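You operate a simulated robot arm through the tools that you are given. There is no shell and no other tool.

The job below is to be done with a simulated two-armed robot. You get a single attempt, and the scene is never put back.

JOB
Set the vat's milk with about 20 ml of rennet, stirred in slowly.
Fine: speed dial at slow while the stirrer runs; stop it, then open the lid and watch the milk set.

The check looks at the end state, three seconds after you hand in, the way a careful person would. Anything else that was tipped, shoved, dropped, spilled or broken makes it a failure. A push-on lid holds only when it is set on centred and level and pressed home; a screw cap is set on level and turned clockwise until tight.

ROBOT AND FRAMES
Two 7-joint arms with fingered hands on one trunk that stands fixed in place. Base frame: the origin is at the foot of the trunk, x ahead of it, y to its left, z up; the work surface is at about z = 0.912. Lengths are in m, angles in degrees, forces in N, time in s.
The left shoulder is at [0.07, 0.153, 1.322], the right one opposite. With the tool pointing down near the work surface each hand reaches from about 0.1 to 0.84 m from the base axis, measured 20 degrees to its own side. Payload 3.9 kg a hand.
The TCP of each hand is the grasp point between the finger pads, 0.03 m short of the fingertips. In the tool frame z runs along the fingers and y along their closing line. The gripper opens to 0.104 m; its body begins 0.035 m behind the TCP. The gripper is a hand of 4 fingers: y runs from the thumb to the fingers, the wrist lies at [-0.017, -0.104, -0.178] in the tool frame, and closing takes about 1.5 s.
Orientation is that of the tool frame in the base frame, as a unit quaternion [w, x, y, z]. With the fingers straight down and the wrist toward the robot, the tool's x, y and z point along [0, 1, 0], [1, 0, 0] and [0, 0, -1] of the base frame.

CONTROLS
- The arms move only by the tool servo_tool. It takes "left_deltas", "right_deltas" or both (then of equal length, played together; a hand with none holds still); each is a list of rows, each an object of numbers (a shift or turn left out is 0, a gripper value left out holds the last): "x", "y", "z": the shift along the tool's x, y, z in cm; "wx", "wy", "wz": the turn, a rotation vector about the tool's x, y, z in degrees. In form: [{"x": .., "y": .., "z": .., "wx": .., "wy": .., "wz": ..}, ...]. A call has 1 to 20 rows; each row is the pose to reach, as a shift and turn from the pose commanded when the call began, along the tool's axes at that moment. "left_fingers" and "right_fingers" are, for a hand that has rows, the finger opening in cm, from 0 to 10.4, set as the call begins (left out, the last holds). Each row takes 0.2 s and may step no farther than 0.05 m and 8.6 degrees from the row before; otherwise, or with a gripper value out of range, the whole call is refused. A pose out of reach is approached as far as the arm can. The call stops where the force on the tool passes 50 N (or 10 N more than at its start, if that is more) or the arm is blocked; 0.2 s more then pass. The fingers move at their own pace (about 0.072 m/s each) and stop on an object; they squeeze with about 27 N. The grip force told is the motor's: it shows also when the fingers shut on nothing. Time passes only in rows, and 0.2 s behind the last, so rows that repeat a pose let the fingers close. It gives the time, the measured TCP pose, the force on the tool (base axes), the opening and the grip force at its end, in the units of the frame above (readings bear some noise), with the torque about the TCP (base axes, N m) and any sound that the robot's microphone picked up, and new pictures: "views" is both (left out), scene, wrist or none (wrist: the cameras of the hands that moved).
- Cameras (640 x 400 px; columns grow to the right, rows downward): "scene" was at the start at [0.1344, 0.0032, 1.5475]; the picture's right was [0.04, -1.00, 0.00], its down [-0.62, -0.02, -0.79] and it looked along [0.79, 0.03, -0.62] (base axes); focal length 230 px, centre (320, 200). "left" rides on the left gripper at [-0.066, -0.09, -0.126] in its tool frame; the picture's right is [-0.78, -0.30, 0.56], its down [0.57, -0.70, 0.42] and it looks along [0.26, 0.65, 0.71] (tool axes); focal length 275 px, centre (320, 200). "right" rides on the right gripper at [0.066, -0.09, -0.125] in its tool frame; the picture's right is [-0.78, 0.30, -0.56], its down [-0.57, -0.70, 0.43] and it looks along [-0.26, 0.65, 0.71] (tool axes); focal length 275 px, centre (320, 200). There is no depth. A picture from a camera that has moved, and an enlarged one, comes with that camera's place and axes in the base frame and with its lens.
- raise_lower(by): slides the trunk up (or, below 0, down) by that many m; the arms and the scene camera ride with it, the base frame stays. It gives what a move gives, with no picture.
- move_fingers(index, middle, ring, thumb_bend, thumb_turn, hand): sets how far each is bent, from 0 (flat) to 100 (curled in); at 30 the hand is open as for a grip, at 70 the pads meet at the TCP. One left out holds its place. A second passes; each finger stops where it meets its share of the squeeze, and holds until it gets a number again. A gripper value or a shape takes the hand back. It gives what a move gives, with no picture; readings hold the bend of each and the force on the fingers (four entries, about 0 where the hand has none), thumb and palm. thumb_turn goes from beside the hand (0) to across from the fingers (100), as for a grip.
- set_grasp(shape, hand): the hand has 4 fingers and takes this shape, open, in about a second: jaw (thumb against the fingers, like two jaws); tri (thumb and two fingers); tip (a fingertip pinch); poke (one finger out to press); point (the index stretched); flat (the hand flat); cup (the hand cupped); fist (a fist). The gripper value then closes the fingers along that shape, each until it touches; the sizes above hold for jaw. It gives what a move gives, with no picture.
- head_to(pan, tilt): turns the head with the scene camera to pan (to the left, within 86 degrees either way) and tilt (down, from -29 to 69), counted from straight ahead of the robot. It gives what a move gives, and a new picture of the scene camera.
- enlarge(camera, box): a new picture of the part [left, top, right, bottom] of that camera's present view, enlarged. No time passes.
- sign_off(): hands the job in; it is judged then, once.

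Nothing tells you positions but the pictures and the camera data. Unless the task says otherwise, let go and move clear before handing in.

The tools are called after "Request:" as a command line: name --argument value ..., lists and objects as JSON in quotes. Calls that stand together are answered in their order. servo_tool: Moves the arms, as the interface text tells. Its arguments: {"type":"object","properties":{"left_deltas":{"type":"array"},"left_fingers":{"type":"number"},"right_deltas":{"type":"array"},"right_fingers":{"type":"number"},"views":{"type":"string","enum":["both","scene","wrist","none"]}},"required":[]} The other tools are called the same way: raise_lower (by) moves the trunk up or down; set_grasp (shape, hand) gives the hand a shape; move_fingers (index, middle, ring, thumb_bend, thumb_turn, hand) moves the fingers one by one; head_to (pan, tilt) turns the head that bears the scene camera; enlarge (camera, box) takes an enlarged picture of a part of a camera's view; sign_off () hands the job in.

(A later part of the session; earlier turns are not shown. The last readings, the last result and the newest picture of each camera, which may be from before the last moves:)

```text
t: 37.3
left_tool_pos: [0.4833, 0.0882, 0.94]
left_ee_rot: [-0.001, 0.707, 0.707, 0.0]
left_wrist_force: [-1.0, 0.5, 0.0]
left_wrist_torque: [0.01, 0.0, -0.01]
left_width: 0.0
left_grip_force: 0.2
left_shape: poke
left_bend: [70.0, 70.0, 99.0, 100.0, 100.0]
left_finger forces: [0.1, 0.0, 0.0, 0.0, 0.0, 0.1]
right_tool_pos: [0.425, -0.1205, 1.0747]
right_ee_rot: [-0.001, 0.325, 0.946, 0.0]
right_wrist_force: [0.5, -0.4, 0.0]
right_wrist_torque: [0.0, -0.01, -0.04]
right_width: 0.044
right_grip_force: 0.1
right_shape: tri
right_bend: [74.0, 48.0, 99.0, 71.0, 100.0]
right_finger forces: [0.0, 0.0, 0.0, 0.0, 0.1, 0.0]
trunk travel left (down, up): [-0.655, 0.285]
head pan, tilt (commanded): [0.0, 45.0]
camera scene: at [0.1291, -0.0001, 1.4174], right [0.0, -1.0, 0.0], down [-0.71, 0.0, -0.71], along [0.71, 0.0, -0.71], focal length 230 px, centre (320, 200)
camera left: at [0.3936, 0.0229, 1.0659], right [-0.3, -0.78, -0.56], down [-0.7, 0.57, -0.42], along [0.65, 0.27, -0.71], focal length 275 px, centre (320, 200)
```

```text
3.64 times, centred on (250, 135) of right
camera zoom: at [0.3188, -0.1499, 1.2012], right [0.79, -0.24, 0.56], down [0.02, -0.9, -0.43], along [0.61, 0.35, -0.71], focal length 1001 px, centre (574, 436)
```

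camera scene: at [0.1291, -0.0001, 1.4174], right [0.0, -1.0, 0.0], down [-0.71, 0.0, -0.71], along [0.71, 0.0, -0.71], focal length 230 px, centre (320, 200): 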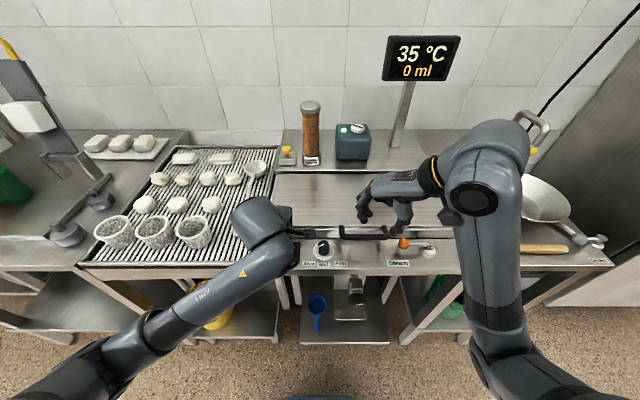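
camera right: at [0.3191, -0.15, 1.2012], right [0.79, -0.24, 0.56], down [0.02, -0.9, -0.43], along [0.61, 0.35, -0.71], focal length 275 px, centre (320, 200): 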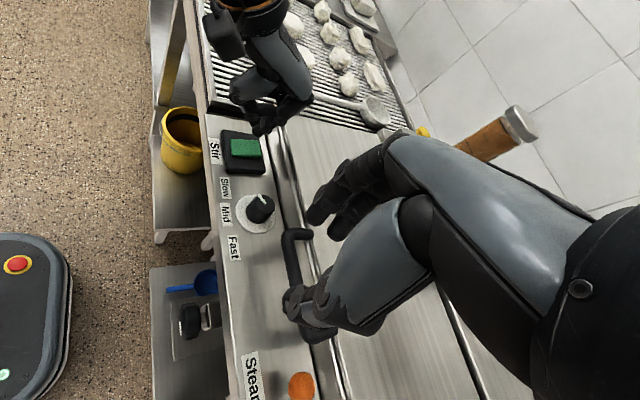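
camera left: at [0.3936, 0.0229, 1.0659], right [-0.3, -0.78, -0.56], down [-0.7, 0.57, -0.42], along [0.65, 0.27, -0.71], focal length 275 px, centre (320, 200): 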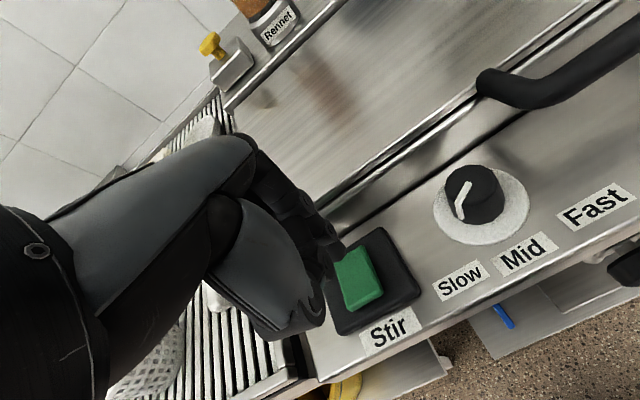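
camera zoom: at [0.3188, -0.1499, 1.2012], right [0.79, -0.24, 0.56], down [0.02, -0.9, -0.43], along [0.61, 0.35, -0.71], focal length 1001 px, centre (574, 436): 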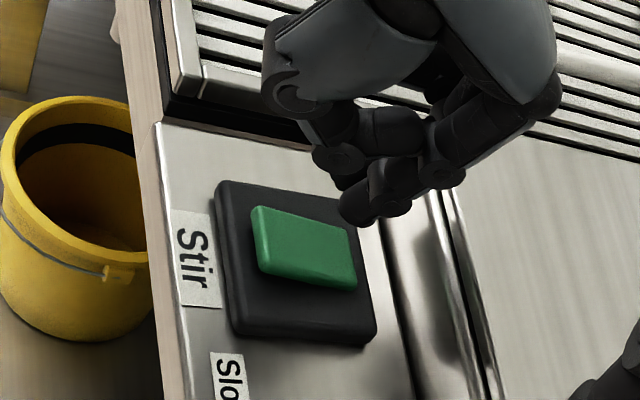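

Stirring is on: the rocker has flipped and the motor box's green LED is lit, with the dial on Slow. Next I'll carry the left hand forward over the lid to the yellow rennet button, tilting it forward for reach.

Request:
servo_tool --left_deltas '[{"x": 0.2, "y": 1, "z": -4, "wx": -2}, {"x": 0.6, "y": 4.5, "z": -6.5, "wx": -4}, {"x": 1.0, "y": 8.5, "z": -9, "wx": -6}, {"x": 1.4, "y": 12.8, "z": -11, "wx": -9}, {"x": 1.8, "y": 17.3, "z": -12, "wx": -12}, {"x": 2.2, "y": 21.8, "z": -12, "wx": -15}, {"x": 2.6, "y": 26.2, "z": -12, "wx": -18}, {"x": 3.0, "y": 30.2, "z": -11.5, "wx": -20}, {"x": 3.5, "y": 33.0, "z": -10.5, "wx": -20}, {"x": 3.5, "y": 33.0, "z": -10.5, "wx": -20}]' --views "both"

Request:
enlarge --camera "scene" --box '[260, 100, 380, 190]'

```text
t: 39.5
left_tool_pos: [0.814, 0.1262, 1.0462]
left_ee_rot: [0.123, 0.697, 0.696, 0.124]
left_wrist_force: [-0.8, -0.4, 0.1]
left_wrist_torque: [-0.02, 0.02, 0.01]
left_width: 0.0
left_grip_force: 0.0
left_shape: poke
left_bend: [70.0, 70.0, 99.0, 100.0, 100.0]
left_finger forces: [0.0, 0.0, 0.0, 0.0, 0.1, 0.0]
right_tool_pos: [0.4256, -0.121, 1.0744]
right_ee_rot: [-0.001, 0.325, 0.946, 0.0]
right_wrist_force: [-0.2, -0.3, 0.8]
right_wrist_torque: [-0.01, 0.02, 0.02]
right_width: 0.0443
right_grip_force: 0.0
right_shape: tri
right_bend: [74.0, 48.0, 99.0, 71.0, 100.0]
right_finger forces: [0.0, 0.1, 0.1, 0.0, 0.0, 0.0]
trunk travel left (down, up): [-0.655, 0.285]
head pan, tilt (commanded): [0.0, 45.0]
camera scene: at [0.1289, 0.0003, 1.4175], right [0.0, -1.0, 0.0], down [-0.71, 0.0, -0.71], along [0.71, 0.0, -0.71], focal length 230 px, centre (320, 200)
camera left: at [0.6869, 0.0596, 1.1326], right [-0.09, -0.78, -0.62], down [-0.51, 0.57, -0.64], along [0.85, 0.26, -0.45], focal length 275 px, centre (320, 200)
```

scene: 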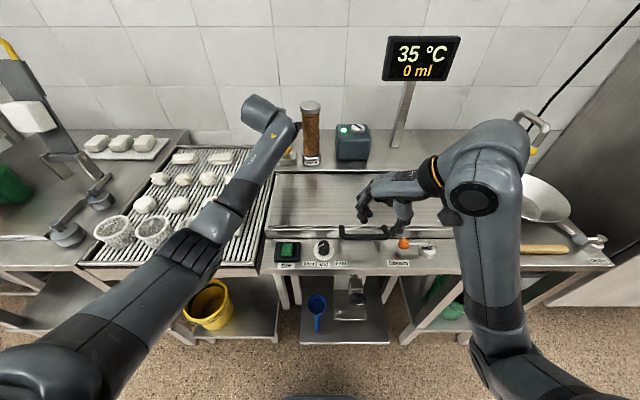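
left: 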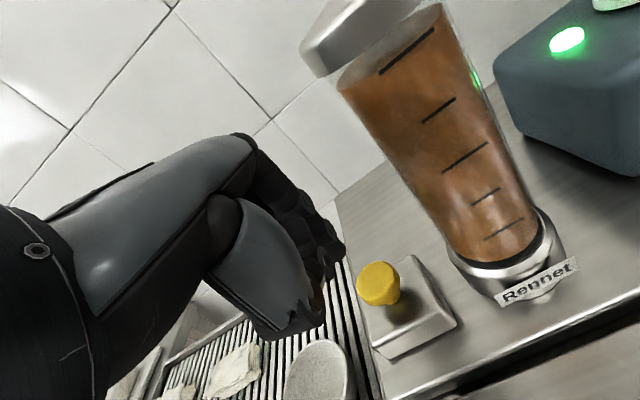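

```text
4.44 times, centred on (320, 145) of scene
camera zoom: at [0.1289, 0.0003, 1.4175], right [0.0, -1.0, 0.0], down [-0.71, 0.0, -0.71], along [0.71, 0.0, -0.71], focal length 1022 px, centre (320, 444)
```

zoom: 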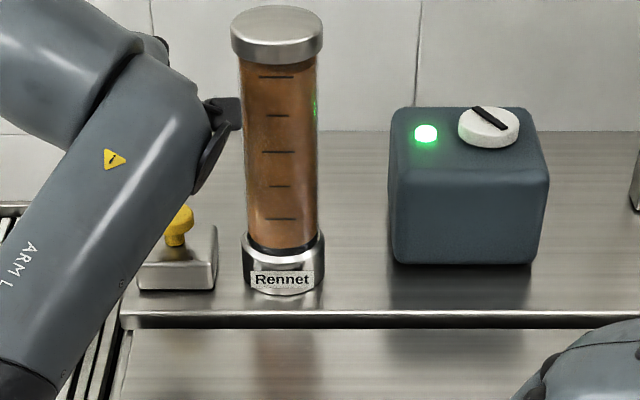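

The arm reaches the button, and the wrist view confirms it at about (0.836, 0.118). I'll give it one short trial press and read the display.

Request:
servo_tool --left_deltas '[{"x": -0.3, "y": 0.05, "z": 1.6}, {"x": -0.6, "y": 0.1, "z": 3.2}, {"x": -0.6, "y": -0.31, "z": 4.36}, {"x": -0.6, "y": -0.58, "z": 5.11}, {"x": -0.6, "y": -0.75, "z": 5.58}, {"x": -0.6, "y": -0.31, "z": 4.36}, {"x": -0.6, "y": 0.1, "z": 3.2}, {"x": -0.6, "y": 0.1, "z": 3.2}]' --views "both"

Request:
enlarge --camera "scene" --box '[380, 30, 470, 90]'

Request:
enlarge --camera "left" --box '[240, 180, 480, 380]'

```text
t: 41.3
left_tool_pos: [0.8251, 0.1163, 1.0169]
left_ee_rot: [0.122, 0.697, 0.696, 0.122]
left_wrist_force: [-0.3, -0.4, -0.1]
left_wrist_torque: [-0.01, 0.01, 0.03]
left_width: 0.0
left_grip_force: 0.1
left_shape: poke
left_bend: [70.0, 70.0, 99.0, 100.0, 100.0]
left_finger forces: [0.0, 0.0, 0.1, 0.0, 0.1, 0.0]
right_tool_pos: [0.4263, -0.1202, 1.0742]
right_ee_rot: [-0.001, 0.326, 0.945, 0.0]
right_wrist_force: [0.4, 0.8, 0.1]
right_wrist_torque: [0.01, -0.02, 0.02]
right_width: 0.0441
right_grip_force: 0.1
right_shape: tri
right_bend: [74.0, 48.0, 99.0, 71.0, 100.0]
right_finger forces: [0.0, 0.1, 0.1, 0.0, 0.0, 0.0]
trunk travel left (down, up): [-0.655, 0.285]
head pan, tilt (commanded): [0.0, 45.0]
camera scene: at [0.1295, 0.0002, 1.4174], right [0.0, -1.0, 0.0], down [-0.71, 0.0, -0.71], along [0.71, 0.0, -0.71], focal length 230 px, centre (320, 200)
camera left: at [0.6987, 0.0512, 1.1037], right [-0.09, -0.78, -0.62], down [-0.51, 0.57, -0.64], along [0.85, 0.26, -0.45], focal length 275 px, centre (320, 200)
```

scene: 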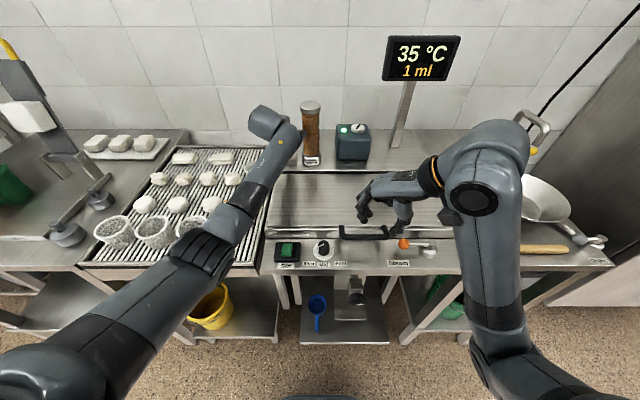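
left: 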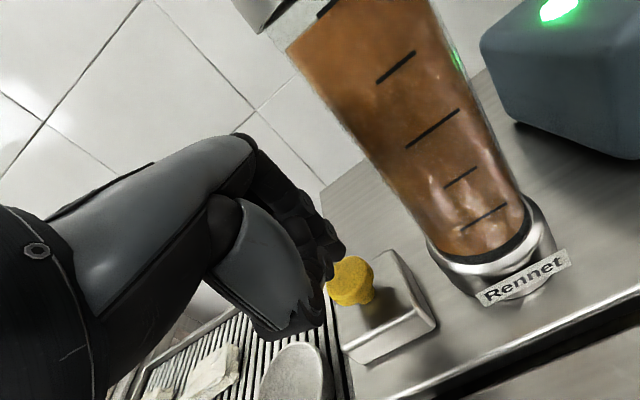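

```text
6.67 times, centred on (425, 60) of scene
camera zoom: at [0.1295, 0.0002, 1.4174], right [0.0, -1.0, 0.0], down [-0.71, 0.0, -0.71], along [0.71, 0.0, -0.71], focal length 1533 px, centre (-380, 1133)
```

zoom: 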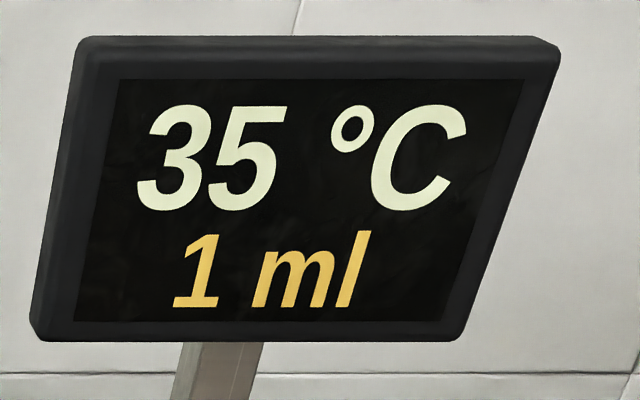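

```text
2.00 times, centred on (360, 280) of left
camera zoom: at [0.6987, 0.0512, 1.1037], right [-0.09, -0.78, -0.62], down [-0.51, 0.57, -0.64], along [0.85, 0.26, -0.45], focal length 551 px, centre (240, 40)
```

zoom: 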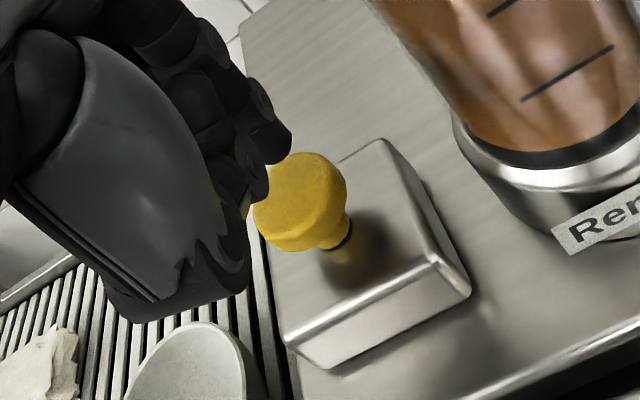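

One millilitre registered from a short press. I'll hold it for about one second to find out whether it doses by time.

Request:
servo_tool --left_deltas '[{"y": -0.41, "z": 1.13}, {"y": -0.68, "z": 1.88}, {"y": -0.89, "z": 2.44}, {"y": -0.89, "z": 2.44}, {"y": -0.89, "z": 2.44}, {"y": -0.89, "z": 2.44}, {"y": -0.89, "z": 2.44}, {"y": -0.41, "z": 1.13}, {}, {}]' --views "none"

Request:
enlarge --camera "scene" --box '[380, 30, 470, 90]'

```text
t: 43.5
left_tool_pos: [0.8254, 0.117, 1.0151]
left_ee_rot: [0.122, 0.696, 0.697, 0.122]
left_wrist_force: [-0.9, 0.2, -0.2]
left_wrist_torque: [0.03, 0.0, 0.0]
left_width: 0.0
left_grip_force: 0.0
left_shape: poke
left_bend: [70.0, 70.0, 99.0, 100.0, 100.0]
left_finger forces: [0.0, 0.0, 0.1, 0.0, 0.0, 0.0]
right_tool_pos: [0.4259, -0.1208, 1.0747]
right_ee_rot: [-0.001, 0.326, 0.946, 0.001]
right_wrist_force: [-0.7, 0.3, -0.2]
right_wrist_torque: [0.0, -0.02, 0.0]
right_width: 0.0443
right_grip_force: 0.1
right_shape: tri
right_bend: [74.0, 48.0, 99.0, 71.0, 100.0]
right_finger forces: [0.0, 0.0, 0.0, 0.0, 0.0, 0.1]
trunk travel left (down, up): [-0.655, 0.285]
head pan, tilt (commanded): [0.0, 45.0]
```

```text
6.67 times, centred on (425, 60) of scene
camera zoom: at [0.1295, 0.0002, 1.4173], right [0.0, -1.0, 0.0], down [-0.71, 0.0, -0.71], along [0.71, 0.0, -0.71], focal length 1533 px, centre (-380, 1133)
```

zoom: 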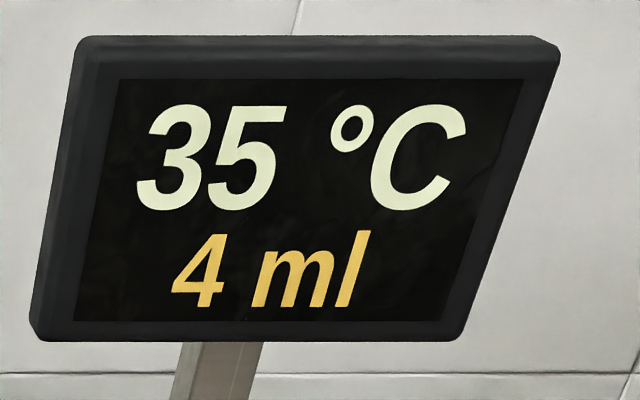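

Dosing runs while the button is held, at roughly 2.5 ml/s, and 4 ml are in. I'll do a longer hold for about 7–8 ml more.

Request:
servo_tool --left_deltas '[{"y": -0.41, "z": 1.13}, {"y": -0.68, "z": 1.88}, {"y": -0.89, "z": 2.44}, {"y": -0.89, "z": 2.44}, {"y": -0.89, "z": 2.44}, {"y": -0.89, "z": 2.44}, {"y": -0.89, "z": 2.44}, {"y": -0.89, "z": 2.44}, {"y": -0.89, "z": 2.44}, {"y": -0.89, "z": 2.44}, {"y": -0.89, "z": 2.44}, {"y": -0.89, "z": 2.44}, {"y": -0.89, "z": 2.44}, {"y": -0.89, "z": 2.44}, {"y": -0.89, "z": 2.44}, {"y": -0.89, "z": 2.44}, {"y": -0.41, "z": 1.13}, {}, {}]' --views "none"

Request:
enlarge --camera "scene" --box '[380, 30, 470, 90]'

```text
t: 47.5
left_tool_pos: [0.8267, 0.1173, 1.0152]
left_ee_rot: [0.121, 0.696, 0.697, 0.122]
left_wrist_force: [-0.7, -0.2, 0.0]
left_wrist_torque: [-0.01, 0.02, -0.02]
left_width: 0.0001
left_grip_force: 0.1
left_shape: poke
left_bend: [70.0, 70.0, 99.0, 100.0, 100.0]
left_finger forces: [0.0, 0.0, 0.0, 0.0, 0.0, 0.0]
right_tool_pos: [0.4275, -0.1197, 1.0755]
right_ee_rot: [0.0, 0.326, 0.945, 0.001]
right_wrist_force: [-0.1, -0.1, 0.1]
right_wrist_torque: [-0.02, -0.01, -0.01]
right_width: 0.0444
right_grip_force: 0.1
right_shape: tri
right_bend: [74.0, 48.0, 99.0, 71.0, 100.0]
right_finger forces: [0.0, 0.0, 0.0, 0.0, 0.0, 0.0]
trunk travel left (down, up): [-0.655, 0.285]
head pan, tilt (commanded): [0.0, 45.0]
```

```text
6.67 times, centred on (425, 60) of scene
camera zoom: at [0.1295, 0.0002, 1.4173], right [0.0, -1.0, 0.0], down [-0.71, 0.0, -0.71], along [0.71, 0.0, -0.71], focal length 1533 px, centre (-380, 1133)
```

zoom: 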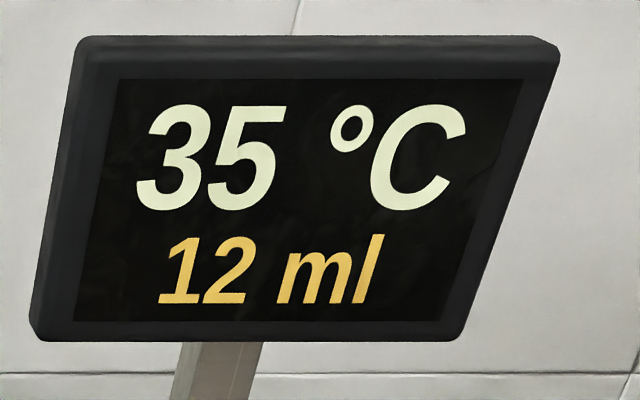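

That hold added exactly 8 ml, so 12 ml are in. Repeating the same hold should reach 20 ml.

Request:
servo_tool --left_deltas '[{"y": -0.41, "z": 1.13}, {"y": -0.68, "z": 1.88}, {"y": -0.89, "z": 2.44}, {"y": -0.89, "z": 2.44}, {"y": -0.89, "z": 2.44}, {"y": -0.89, "z": 2.44}, {"y": -0.89, "z": 2.44}, {"y": -0.89, "z": 2.44}, {"y": -0.89, "z": 2.44}, {"y": -0.89, "z": 2.44}, {"y": -0.89, "z": 2.44}, {"y": -0.89, "z": 2.44}, {"y": -0.89, "z": 2.44}, {"y": -0.89, "z": 2.44}, {"y": -0.89, "z": 2.44}, {"y": -0.89, "z": 2.44}, {"y": -0.41, "z": 1.13}, {}, {}]' --views "none"

Request:
enlarge --camera "scene" --box '[330, 30, 470, 170]'

```text
t: 51.5
left_tool_pos: [0.8247, 0.1169, 1.015]
left_ee_rot: [0.121, 0.697, 0.697, 0.121]
left_wrist_force: [0.8, 0.2, 0.3]
left_wrist_torque: [0.0, -0.01, 0.0]
left_width: 0.0001
left_grip_force: 0.1
left_shape: poke
left_bend: [70.0, 70.0, 99.0, 100.0, 100.0]
left_finger forces: [0.0, 0.0, 0.1, 0.1, 0.0, 0.1]
right_tool_pos: [0.4259, -0.1214, 1.0754]
right_ee_rot: [-0.001, 0.325, 0.946, 0.001]
right_wrist_force: [0.5, -0.5, 0.0]
right_wrist_torque: [0.03, 0.02, -0.02]
right_width: 0.044
right_grip_force: 0.1
right_shape: tri
right_bend: [74.0, 48.0, 99.0, 71.0, 100.0]
right_finger forces: [0.0, 0.0, 0.0, 0.1, 0.1, 0.0]
trunk travel left (down, up): [-0.655, 0.285]
head pan, tilt (commanded): [0.0, 45.0]
```

```text
2.86 times, centred on (400, 100) of scene
camera zoom: at [0.1294, 0.0004, 1.4173], right [0.0, -1.0, 0.0], down [-0.71, 0.0, -0.71], along [0.71, 0.0, -0.71], focal length 657 px, centre (91, 486)
```

zoom: 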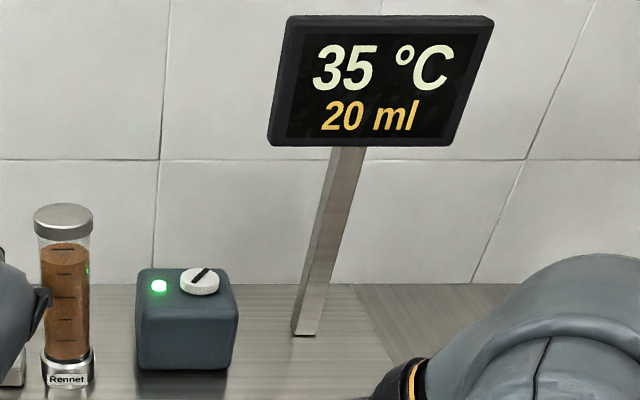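

The display reads 20 ml with the stirrer running slow. I'll bring the left hand back over the rocker while it stirs in for a little while.

Request:
servo_tool --left_deltas '[{"x": 0, "y": 0.09, "z": -3.16, "wx": 2}, {"x": 0, "y": -3.16, "z": -5.94, "wx": 4}, {"x": -0.4, "y": -7.05, "z": -8.42, "wx": 6}, {"x": -0.8, "y": -11.28, "z": -9.96, "wx": 8}, {"x": -1.2, "y": -15.51, "z": -11.5, "wx": 10}, {"x": -1.6, "y": -20.08, "z": -12.1, "wx": 12}, {"x": -2.0, "y": -25.0, "z": -11.76, "wx": 14}, {"x": -2.4, "y": -29.61, "z": -10.77, "wx": 16}, {"x": -2.7, "y": -33.46, "z": -8.98, "wx": 18}, {"x": -2.9, "y": -36.01, "z": -6.93, "wx": 20}, {"x": -2.9, "y": -36.01, "z": -6.93, "wx": 20}, {"x": -2.9, "y": -36.01, "z": -6.93, "wx": 20}]' --views "both"

Request:
enlarge --camera "right" --box '[200, 80, 300, 190]'

Request:
enlarge --camera "left" --box '[270, 160, 510, 360]'

```text
t: 54.1
left_tool_pos: [0.4652, 0.0935, 0.957]
left_ee_rot: [-0.005, 0.707, 0.707, 0.008]
left_wrist_force: [-0.1, -0.2, 0.2]
left_wrist_torque: [-0.01, 0.0, -0.01]
left_width: 0.0001
left_grip_force: 0.0
left_shape: poke
left_bend: [70.0, 70.0, 99.0, 100.0, 100.0]
left_finger forces: [0.0, 0.0, 0.0, 0.0, 0.1, 0.1]
right_tool_pos: [0.4263, -0.1207, 1.0738]
right_ee_rot: [-0.001, 0.326, 0.946, 0.001]
right_wrist_force: [0.0, -0.2, -0.3]
right_wrist_torque: [0.03, 0.01, 0.02]
right_width: 0.044
right_grip_force: 0.1
right_shape: tri
right_bend: [74.0, 48.0, 99.0, 71.0, 100.0]
right_finger forces: [0.1, 0.0, 0.0, 0.0, 0.0, 0.0]
trunk travel left (down, up): [-0.655, 0.285]
head pan, tilt (commanded): [0.0, 45.0]
camera scene: at [0.1292, 0.0001, 1.4175], right [0.0, -1.0, 0.0], down [-0.71, 0.0, -0.71], along [0.71, 0.0, -0.71], focal length 230 px, centre (320, 200)
camera left: at [0.3755, 0.0252, 1.0809], right [-0.29, -0.77, -0.57], down [-0.7, 0.58, -0.42], along [0.65, 0.28, -0.71], focal length 275 px, centre (320, 200)
```

scene: 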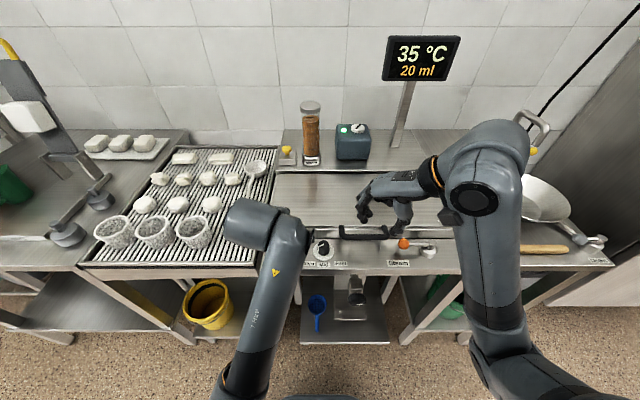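
left: 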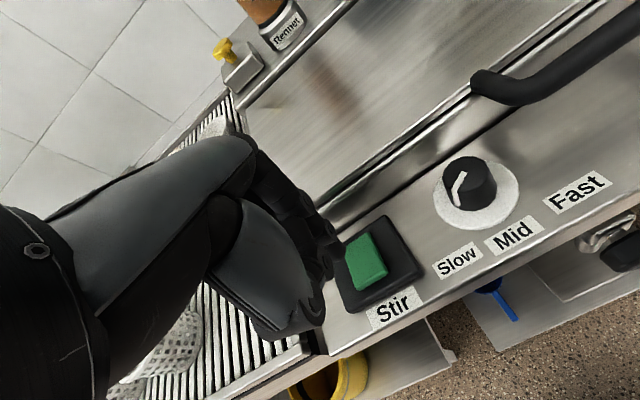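

```text
3.64 times, centred on (250, 135) of right
camera zoom: at [0.3188, -0.1497, 1.2013], right [0.79, -0.24, 0.56], down [0.02, -0.9, -0.43], along [0.61, 0.35, -0.71], focal length 1001 px, centre (574, 436)
```

zoom: 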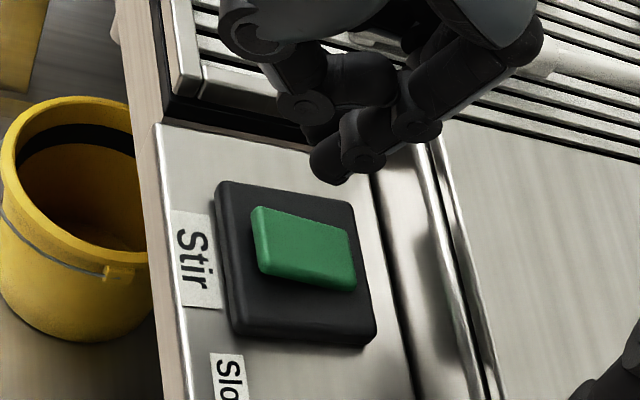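

```text
2.00 times, centred on (390, 260) of left
camera zoom: at [0.3755, 0.0252, 1.0809], right [-0.29, -0.77, -0.57], down [-0.7, 0.58, -0.42], along [0.65, 0.28, -0.71], focal length 551 px, centre (180, 80)
```

zoom: 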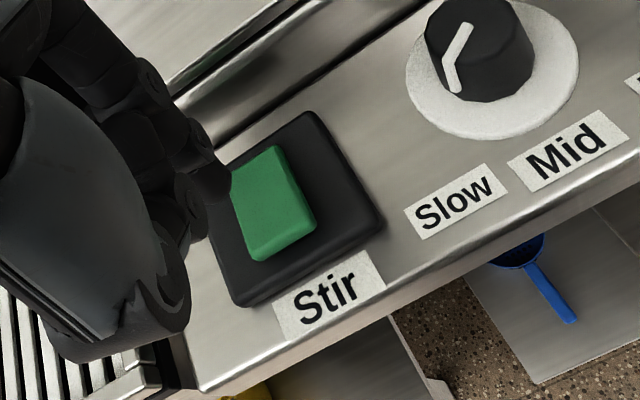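

Stirring continues at slow, with the rocker's near end raised and ready to be pressed off. While the rennet mixes for a few seconds I'll ready the right hand for the lid handle.

Request:
set_grasp --hand "right" --shape "jaw"

Request:
servo_tool --right_deltas '[{"x": -0.3, "y": 0.2, "z": 0.5, "wz": 7.5}, {"x": -0.6, "y": 0.4, "z": 1, "wz": 15}, {"x": -0.9, "y": 0.7, "z": 2, "wz": 22.5}, {"x": -1.2, "y": 0.9, "z": 3, "wz": 30}, {"x": -1.5, "y": 1.2, "z": 4, "wz": 37.5}, {"x": -1.8, "y": 1.4, "z": 4.5, "wz": 45}, {"x": -1.9, "y": 1.5, "z": 4.5, "wz": 52}, {"x": -1.9, "y": 1.5, "z": 4.5, "wz": 52}]' --right_fingers 8 --views "both"

```text
t: 55.0
left_tool_pos: [0.4654, 0.0928, 0.9559]
left_ee_rot: [-0.006, 0.708, 0.706, 0.006]
left_wrist_force: [0.1, 0.2, -0.3]
left_wrist_torque: [0.02, 0.01, -0.01]
left_width: 0.0
left_grip_force: 0.1
left_shape: poke
left_bend: [70.0, 70.0, 99.0, 100.0, 100.0]
left_finger forces: [0.0, 0.0, 0.0, 0.0, 0.0, 0.0]
right_tool_pos: [0.4263, -0.12, 1.0748]
right_ee_rot: [-0.001, 0.325, 0.946, 0.0]
right_wrist_force: [-0.4, -0.3, -0.1]
right_wrist_torque: [0.02, 0.03, 0.02]
right_width: 0.1034
right_grip_force: 0.1
right_shape: jaw
right_bend: [30.0, 30.0, 30.0, 30.0, 97.0]
right_finger forces: [0.1, 0.0, 0.0, 0.0, 0.0, 0.0]
trunk travel left (down, up): [-0.655, 0.285]
head pan, tilt (commanded): [0.0, 45.0]
```

```text
t: 56.8
left_tool_pos: [0.4646, 0.0935, 0.9545]
left_ee_rot: [-0.007, 0.708, 0.707, 0.006]
left_wrist_force: [1.2, -0.1, -0.1]
left_wrist_torque: [0.0, 0.0, -0.01]
left_width: 0.0
left_grip_force: 0.1
left_shape: poke
left_bend: [70.0, 70.0, 99.0, 100.0, 100.0]
left_finger forces: [0.0, 0.1, 0.1, 0.0, 0.1, 0.0]
right_tool_pos: [0.4498, -0.1204, 1.0297]
right_ee_rot: [0.0, 0.708, 0.706, -0.001]
right_wrist_force: [-0.3, 0.0, 0.1]
right_wrist_torque: [-0.01, 0.0, 0.02]
right_width: 0.0804
right_grip_force: 0.0
right_shape: jaw
right_bend: [27.0, 35.0, 32.0, 50.0, 98.0]
right_finger forces: [0.1, 0.1, 0.1, 0.1, 0.1, 0.0]
right hand out of reach, approached as far as the arm can: row 1, 2
trunk travel left (down, up): [-0.655, 0.285]
head pan, tilt (commanded): [0.0, 45.0]
camera scene: at [0.1293, 0.0001, 1.4174], right [0.0, -1.0, 0.0], down [-0.71, 0.0, -0.71], along [0.71, 0.0, -0.71], focal length 230 px, centre (320, 200)
camera right: at [0.3603, -0.0524, 1.1566], right [0.29, -0.78, 0.56], down [-0.7, -0.57, -0.42], along [0.65, -0.27, -0.71], focal length 275 px, centre (320, 200)
```

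scene: 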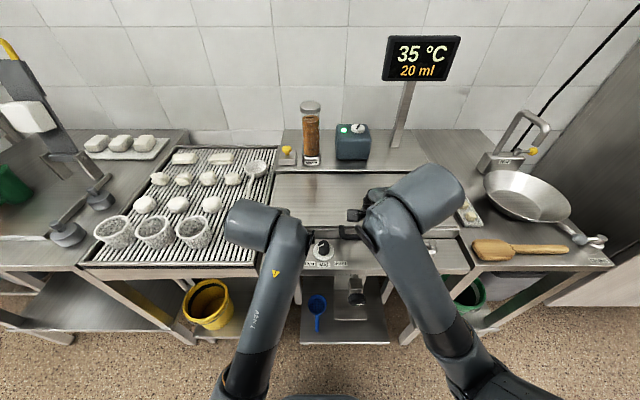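
right: 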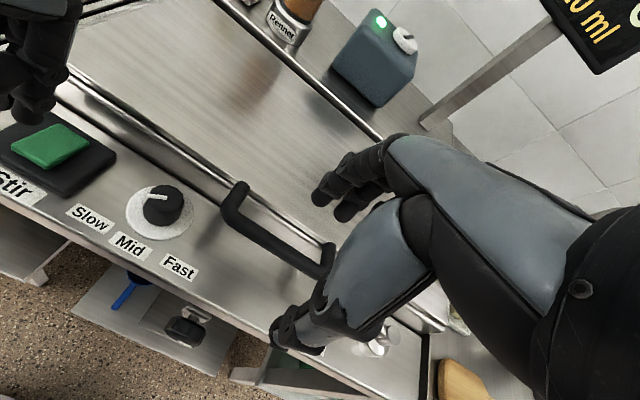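

The right hand is now square to the handle. I'll zoom in on the handle to refine its place before reaching in, while stirring continues.

Request:
enlarge --camera "right" --box '[180, 150, 380, 310]'

Request:
enlarge --camera "left" --box '[440, 0, 640, 160]'

Request:
enlarge --camera "scene" --box '[310, 160, 470, 280]'

```text
2.50 times, centred on (280, 230) of right
camera zoom: at [0.3603, -0.0524, 1.1566], right [0.29, -0.78, 0.56], down [-0.7, -0.57, -0.42], along [0.65, -0.27, -0.71], focal length 688 px, centre (420, 125)
```

zoom: 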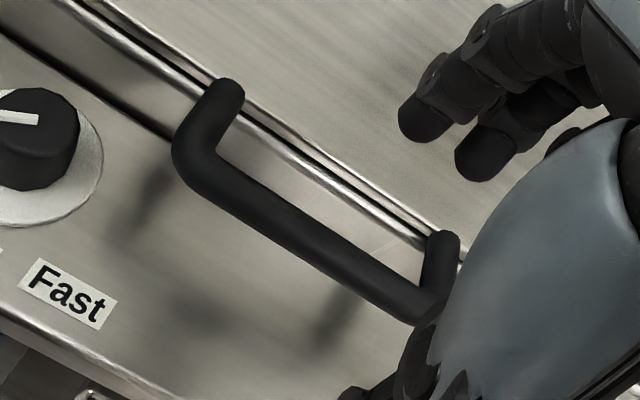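

```text
2.50 times, centred on (540, 80) of left
camera zoom: at [0.3748, 0.0251, 1.0792], right [-0.3, -0.77, -0.57], down [-0.7, 0.58, -0.41], along [0.65, 0.28, -0.71], focal length 688 px, centre (-230, 500)
```

zoom: 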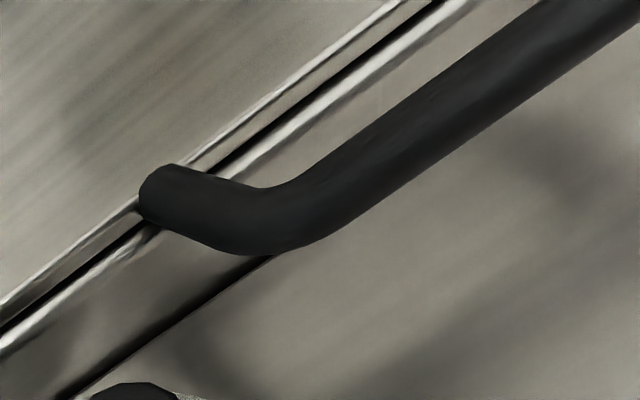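

```text
3.33 times, centred on (390, 220) of scene
camera zoom: at [0.1293, 0.0001, 1.4174], right [0.0, -1.0, 0.0], down [-0.71, 0.0, -0.71], along [0.71, 0.0, -0.71], focal length 767 px, centre (87, 133)
```

zoom: 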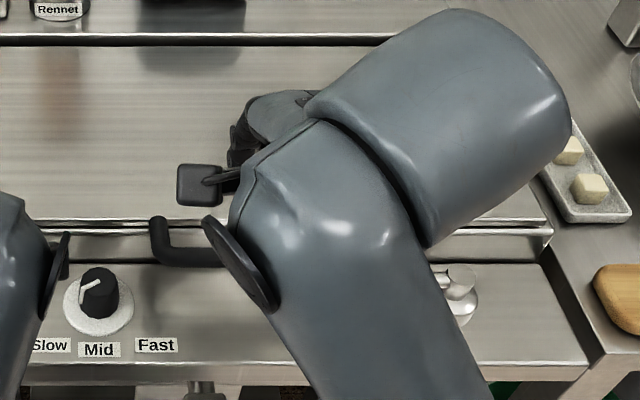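

I have the layout clear. In one move I'll press the rocker's near end off with the left hand and lift away, while the right hand tilts and hovers above the handle bar.

Request:
servo_tool --left_deltas '[{"x": -0.5, "y": -0.4, "z": 0.5}, {"x": -0.5, "y": -0.4, "z": 1.0}, {"x": -0.5, "y": -0.4, "z": 1.5}, {"x": -0.5, "y": -0.4, "z": 2.5}, {"x": -0.5, "y": -0.4, "z": 3.3}, {"x": -0.5, "y": -0.4, "z": 4.0}, {"x": -0.5, "y": -0.4, "z": 4.5}, {"x": -0.5, "y": -0.4, "z": 5.0}, {"x": -0.5, "y": -0.4, "z": 5.3}, {"x": -0.5, "y": -0.4, "z": 5.3}, {"x": -0.5, "y": -0.4, "z": 3.5}, {"x": -0.5, "y": -0.4, "z": 0}, {"x": -0.5, "y": -0.4, "z": -3}]' --right_deltas '[{"y": 0.4, "z": 0.5, "wx": -2}, {"y": 0.8, "z": 1, "wx": -4}, {"y": 1.2, "z": 1.5, "wx": -6}, {"y": 1.6, "z": 2, "wx": -8}, {"y": 2.0, "z": 2.5, "wx": -10}, {"y": 2.4, "z": 3, "wx": -12}, {"y": 2.8, "z": 3.5, "wx": -14}, {"y": 3.2, "z": 4, "wx": -16}, {"y": 3.6, "z": 4.5, "wx": -18}, {"y": 4.0, "z": 5, "wx": -20}, {"y": 4.3, "z": 5.3, "wx": -20}, {"y": 4.3, "z": 5.3, "wx": -20}, {"y": 4.3, "z": 5.3, "wx": -20}]' --right_fingers 5.5 --views "both"

Request:
enlarge --camera "scene" --box '[260, 100, 420, 270]'

Request:
enlarge --camera "right" --box '[180, 150, 400, 330]'

```text
t: 59.8
left_tool_pos: [0.4573, 0.1069, 0.9728]
left_ee_rot: [-0.036, 0.704, 0.709, 0.027]
left_wrist_force: [0.4, 0.3, 0.3]
left_wrist_torque: [-0.01, 0.0, -0.02]
left_width: 0.0
left_grip_force: 0.1
left_shape: poke
left_bend: [70.0, 70.0, 99.0, 100.0, 100.0]
left_finger forces: [0.0, 0.1, 0.1, 0.1, 0.0, 0.1]
right_tool_pos: [0.4915, -0.1195, 0.9762]
right_ee_rot: [0.124, 0.697, 0.696, 0.123]
right_wrist_force: [-0.6, -0.7, -0.1]
right_wrist_torque: [-0.01, 0.02, -0.02]
right_width: 0.0558
right_grip_force: 0.0
right_shape: jaw
right_bend: [74.0, 43.0, 40.0, 67.0, 99.0]
right_finger forces: [0.1, 0.0, 0.0, 0.0, 0.0, 0.0]
trunk travel left (down, up): [-0.655, 0.285]
head pan, tilt (commanded): [0.0, 45.0]
stopped in row 13 (left hand): the arm was blocked; the commanded pose is now the measured one
camera scene: at [0.129, 0.0004, 1.4175], right [0.0, -1.0, 0.0], down [-0.71, 0.0, -0.71], along [0.71, 0.0, -0.71], focal length 230 px, centre (320, 200)
camera right: at [0.365, -0.0522, 1.0652], right [0.09, -0.78, 0.62], down [-0.51, -0.57, -0.64], along [0.85, -0.26, -0.45], focal length 275 px, centre (320, 200)
camera left: at [0.3693, 0.0297, 1.093], right [-0.3, -0.72, -0.62], down [-0.71, 0.6, -0.36], along [0.64, 0.33, -0.7], focal length 275 px, centre (320, 200)
```

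scene: 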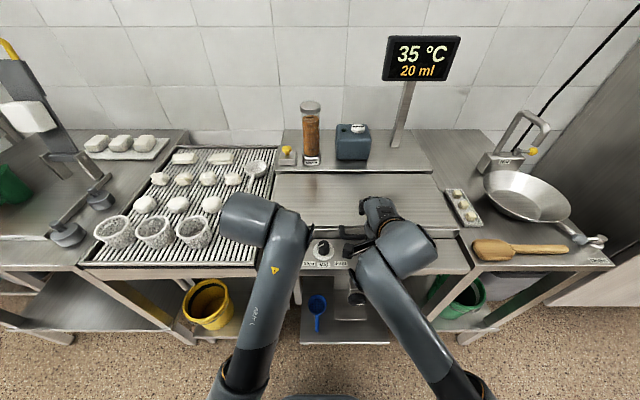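
right: 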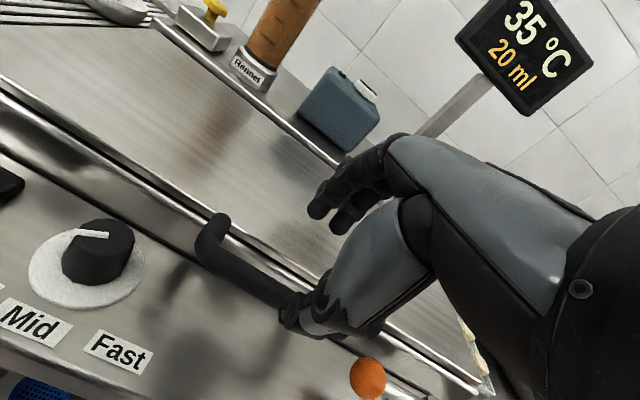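
left: 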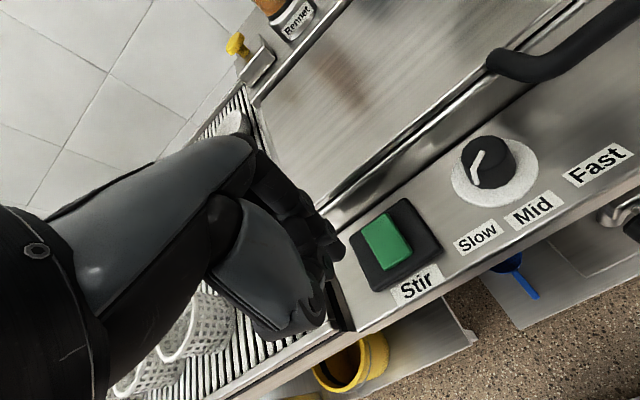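

```text
2.35 times, centred on (340, 185) of scene
camera zoom: at [0.129, 0.0004, 1.4175], right [0.0, -1.0, 0.0], down [-0.71, 0.0, -0.71], along [0.71, 0.0, -0.71], focal length 541 px, centre (273, 235)
```

zoom: 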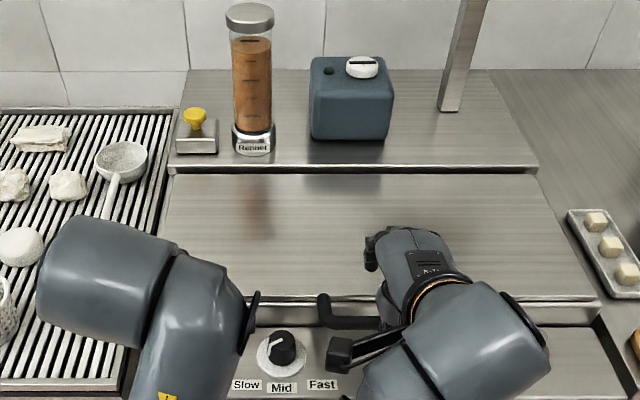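

```text
2.22 times, centred on (290, 240) of right
camera zoom: at [0.365, -0.0522, 1.0652], right [0.09, -0.78, 0.62], down [-0.51, -0.57, -0.64], along [0.85, -0.26, -0.45], focal length 612 px, centre (387, 111)
```

zoom: 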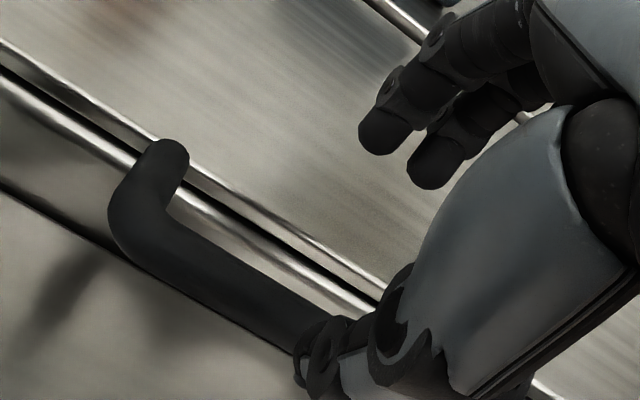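

The stirrer is off (LED dark) with 20 ml dosed. I'll lower the open right hand over the handle bar.

Request:
servo_tool --right_deltas '[{"y": -0.3, "z": 1.5}, {"y": -0.65, "z": 2.96}, {"y": -1.1, "z": 4.2}, {"y": -1.5, "z": 5.3}, {"y": -1.5, "z": 5.3}]' --right_fingers 5.5 --views "wrist"

Request:
enlarge --camera "right" --box '[180, 150, 400, 330]'

Request:
enlarge --camera "scene" --box '[320, 180, 440, 270]'

Request:
enlarge --camera "left" --box '[400, 0, 640, 200]'

```text
t: 61.0
left_tool_pos: [0.4535, 0.1059, 0.9748]
left_ee_rot: [-0.036, 0.704, 0.709, 0.027]
left_wrist_force: [-0.4, -0.7, -0.2]
left_wrist_torque: [0.01, 0.01, 0.01]
left_width: 0.0
left_grip_force: 0.1
left_shape: poke
left_bend: [70.0, 70.0, 99.0, 100.0, 100.0]
left_finger forces: [0.1, 0.0, 0.0, 0.0, 0.1, 0.0]
right_tool_pos: [0.4944, -0.1188, 0.9273]
right_ee_rot: [0.126, 0.696, 0.696, 0.126]
right_wrist_force: [-3.4, -2.1, 24.7]
right_wrist_torque: [-0.11, -1.04, -0.14]
right_width: 0.0576
right_grip_force: 0.0
right_shape: jaw
right_bend: [73.0, 39.0, 40.0, 67.0, 99.0]
right_finger forces: [7.0, 17.0, 0.0, 0.0, 0.0, 0.0]
trunk travel left (down, up): [-0.655, 0.285]
head pan, tilt (commanded): [0.0, 45.0]
camera right: at [0.3666, -0.0521, 1.0131], right [0.08, -0.78, 0.62], down [-0.51, -0.57, -0.65], along [0.86, -0.26, -0.44], focal length 275 px, centre (320, 200)
```

right: 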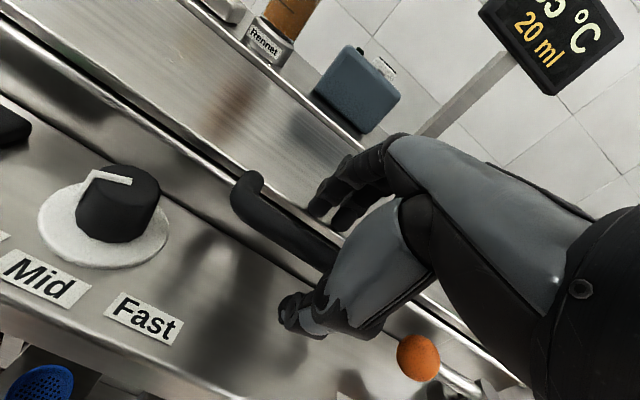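

```text
2.22 times, centred on (290, 240) of right
camera zoom: at [0.3666, -0.0521, 1.0131], right [0.08, -0.78, 0.62], down [-0.51, -0.57, -0.65], along [0.86, -0.26, -0.44], focal length 612 px, centre (387, 111)
```

zoom: 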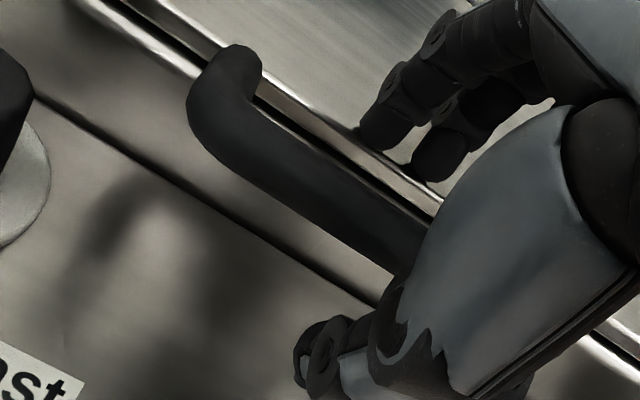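

```text
4.44 times, centred on (380, 225) of scene
camera zoom: at [0.1254, 0.0005, 1.4182], right [0.0, -1.0, 0.0], down [-0.7, 0.0, -0.71], along [0.71, 0.0, -0.7], focal length 1022 px, centre (53, 89)
```

zoom: 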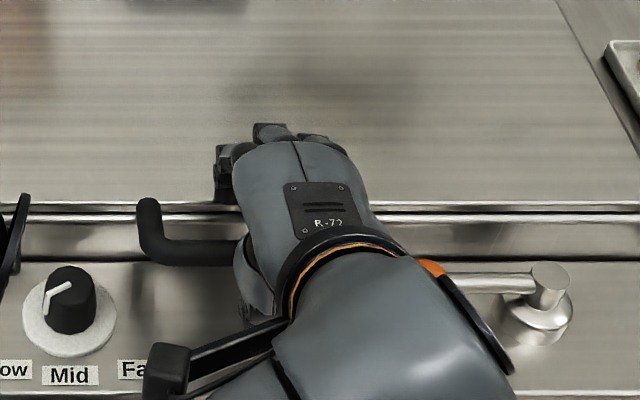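

```text
2.00 times, centred on (520, 100) of left
camera zoom: at [0.3665, 0.0295, 1.0946], right [-0.3, -0.72, -0.62], down [-0.71, 0.6, -0.36], along [0.64, 0.33, -0.69], focal length 551 px, centre (-80, 400)
```

zoom: 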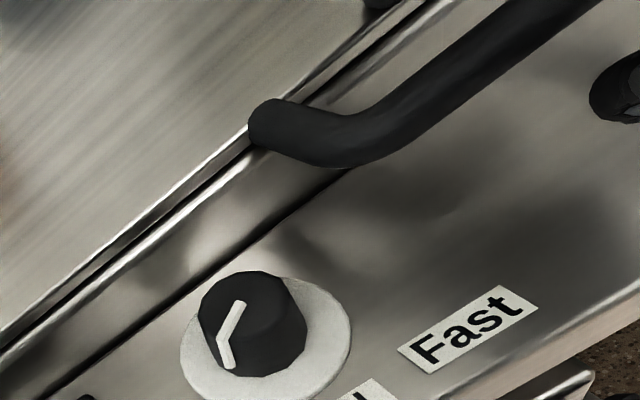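

The fingertips are resting on the lid top just behind the gap. I'll raise slightly, shift back about a centimetre with a narrower opening, and descend again so the fingers go between bar and lid.

Request:
servo_tool --right_deltas '[{"y": 0.4, "z": -1.0}, {"y": 0.75, "z": -2.07}, {"y": -0.33, "z": -2.46}, {"y": -0.33, "z": -2.46}, {"y": -0.8, "z": -1.3}, {"y": -1.08, "z": -0.39}, {"y": -1.35, "z": 0.36}, {"y": -1.35, "z": 0.36}]' --right_fingers 4.5 --views "wrist"

Request:
enlarge --camera "right" --box '[200, 130, 420, 310]'

Request:
enlarge --camera "scene" --box '[320, 180, 440, 270]'

```text
t: 62.8
left_tool_pos: [0.4569, 0.1064, 0.9733]
left_ee_rot: [-0.037, 0.704, 0.708, 0.027]
left_wrist_force: [-0.3, -0.1, -0.4]
left_wrist_torque: [0.01, -0.01, 0.03]
left_width: 0.0
left_grip_force: 0.1
left_shape: poke
left_bend: [70.0, 70.0, 99.0, 100.0, 100.0]
left_finger forces: [0.0, 0.1, 0.1, 0.0, 0.0, 0.1]
right_tool_pos: [0.4846, -0.1208, 0.9137]
right_ee_rot: [0.124, 0.696, 0.696, 0.123]
right_wrist_force: [-2.0, -1.2, 4.6]
right_wrist_torque: [-0.06, -0.24, -0.08]
right_width: 0.046
right_grip_force: 0.1
right_shape: jaw
right_bend: [74.0, 47.0, 44.0, 71.0, 100.0]
right_finger forces: [0.0, 6.0, 0.1, 0.1, 0.0, 0.0]
trunk travel left (down, up): [-0.655, 0.285]
head pan, tilt (commanded): [0.0, 45.0]
camera right: at [0.3568, -0.0523, 1.0026], right [0.09, -0.78, 0.62], down [-0.51, -0.57, -0.64], along [0.85, -0.26, -0.45], focal length 275 px, centre (320, 200)
```

right: 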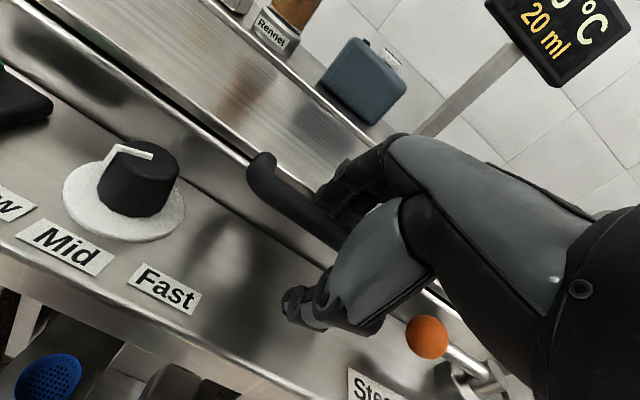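

```text
2.22 times, centred on (310, 220) of right
camera zoom: at [0.3568, -0.0523, 1.0026], right [0.09, -0.78, 0.62], down [-0.51, -0.57, -0.64], along [0.85, -0.26, -0.45], focal length 612 px, centre (342, 156)
```

zoom: 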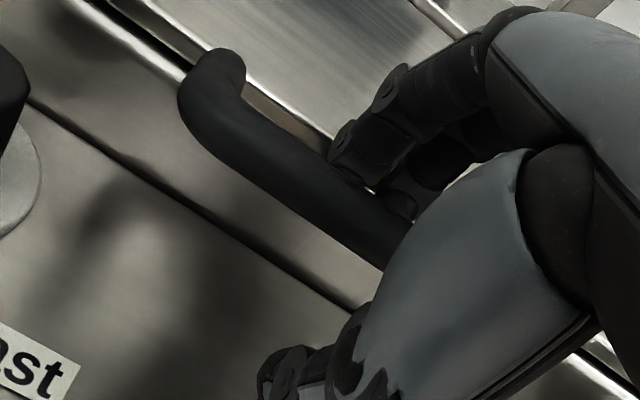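

```text
4.44 times, centred on (380, 225) of scene
camera zoom: at [0.1283, 0.0003, 1.4176], right [0.0, -1.0, 0.0], down [-0.71, 0.0, -0.71], along [0.71, 0.0, -0.71], focal length 1022 px, centre (53, 89)
```

zoom: 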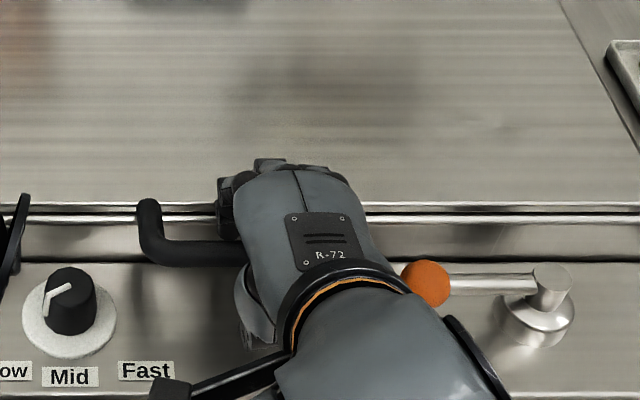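

The fingers are now between the bar and the lid, with the thumb in front. I'll close on the bar.

Request:
servo_tool --right_deltas '[{}, {}, {}, {}, {}, {}, {}, {}]' --right_fingers 0 --views "wrist"

Request:
enlarge --camera "right" --box '[200, 130, 420, 310]'

```text
t: 64.6
left_tool_pos: [0.4552, 0.1075, 0.9735]
left_ee_rot: [-0.036, 0.703, 0.709, 0.029]
left_wrist_force: [-0.2, -0.3, 1.2]
left_wrist_torque: [0.01, 0.0, -0.07]
left_width: 0.0
left_grip_force: 0.1
left_shape: poke
left_bend: [70.0, 70.0, 99.0, 100.0, 100.0]
left_finger forces: [0.1, 0.1, 0.0, 0.0, 0.0, 0.0]
right_tool_pos: [0.483, -0.1205, 0.9139]
right_ee_rot: [0.122, 0.697, 0.696, 0.122]
right_wrist_force: [-14.6, 0.8, -6.5]
right_wrist_torque: [0.06, -0.03, -0.11]
right_width: 0.0033
right_grip_force: 26.9
right_shape: jaw
right_bend: [72.0, 55.0, 72.0, 50.0, 100.0]
right_finger forces: [14.7, 0.0, 0.1, 0.1, 30.5, 0.1]
trunk travel left (down, up): [-0.655, 0.285]
head pan, tilt (commanded): [0.0, 45.0]
camera right: at [0.3557, -0.0522, 1.0023], right [0.09, -0.78, 0.62], down [-0.51, -0.57, -0.64], along [0.85, -0.26, -0.45], focal length 275 px, centre (320, 200)
```

right: 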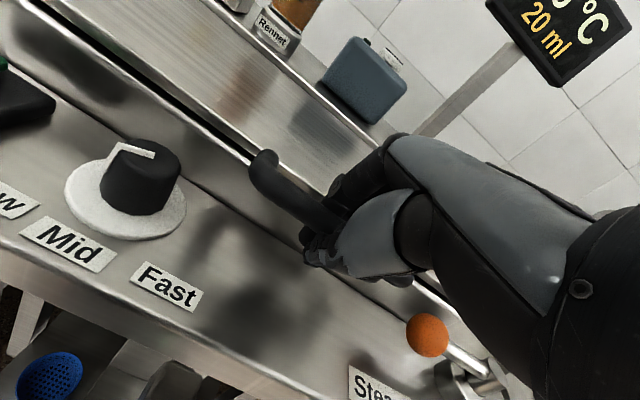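

```text
2.22 times, centred on (310, 220) of right
camera zoom: at [0.3557, -0.0522, 1.0023], right [0.09, -0.78, 0.62], down [-0.51, -0.57, -0.64], along [0.85, -0.26, -0.45], focal length 612 px, centre (342, 156)
```

zoom: 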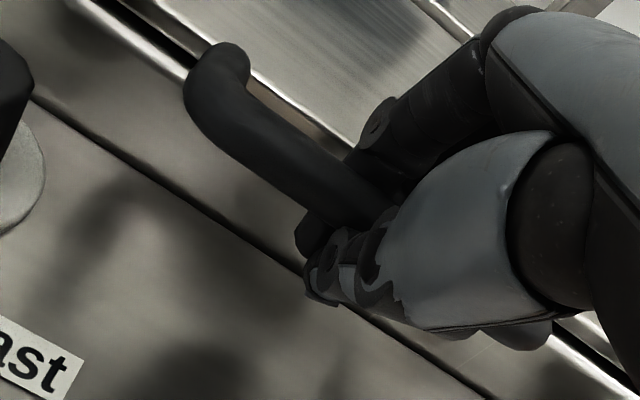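

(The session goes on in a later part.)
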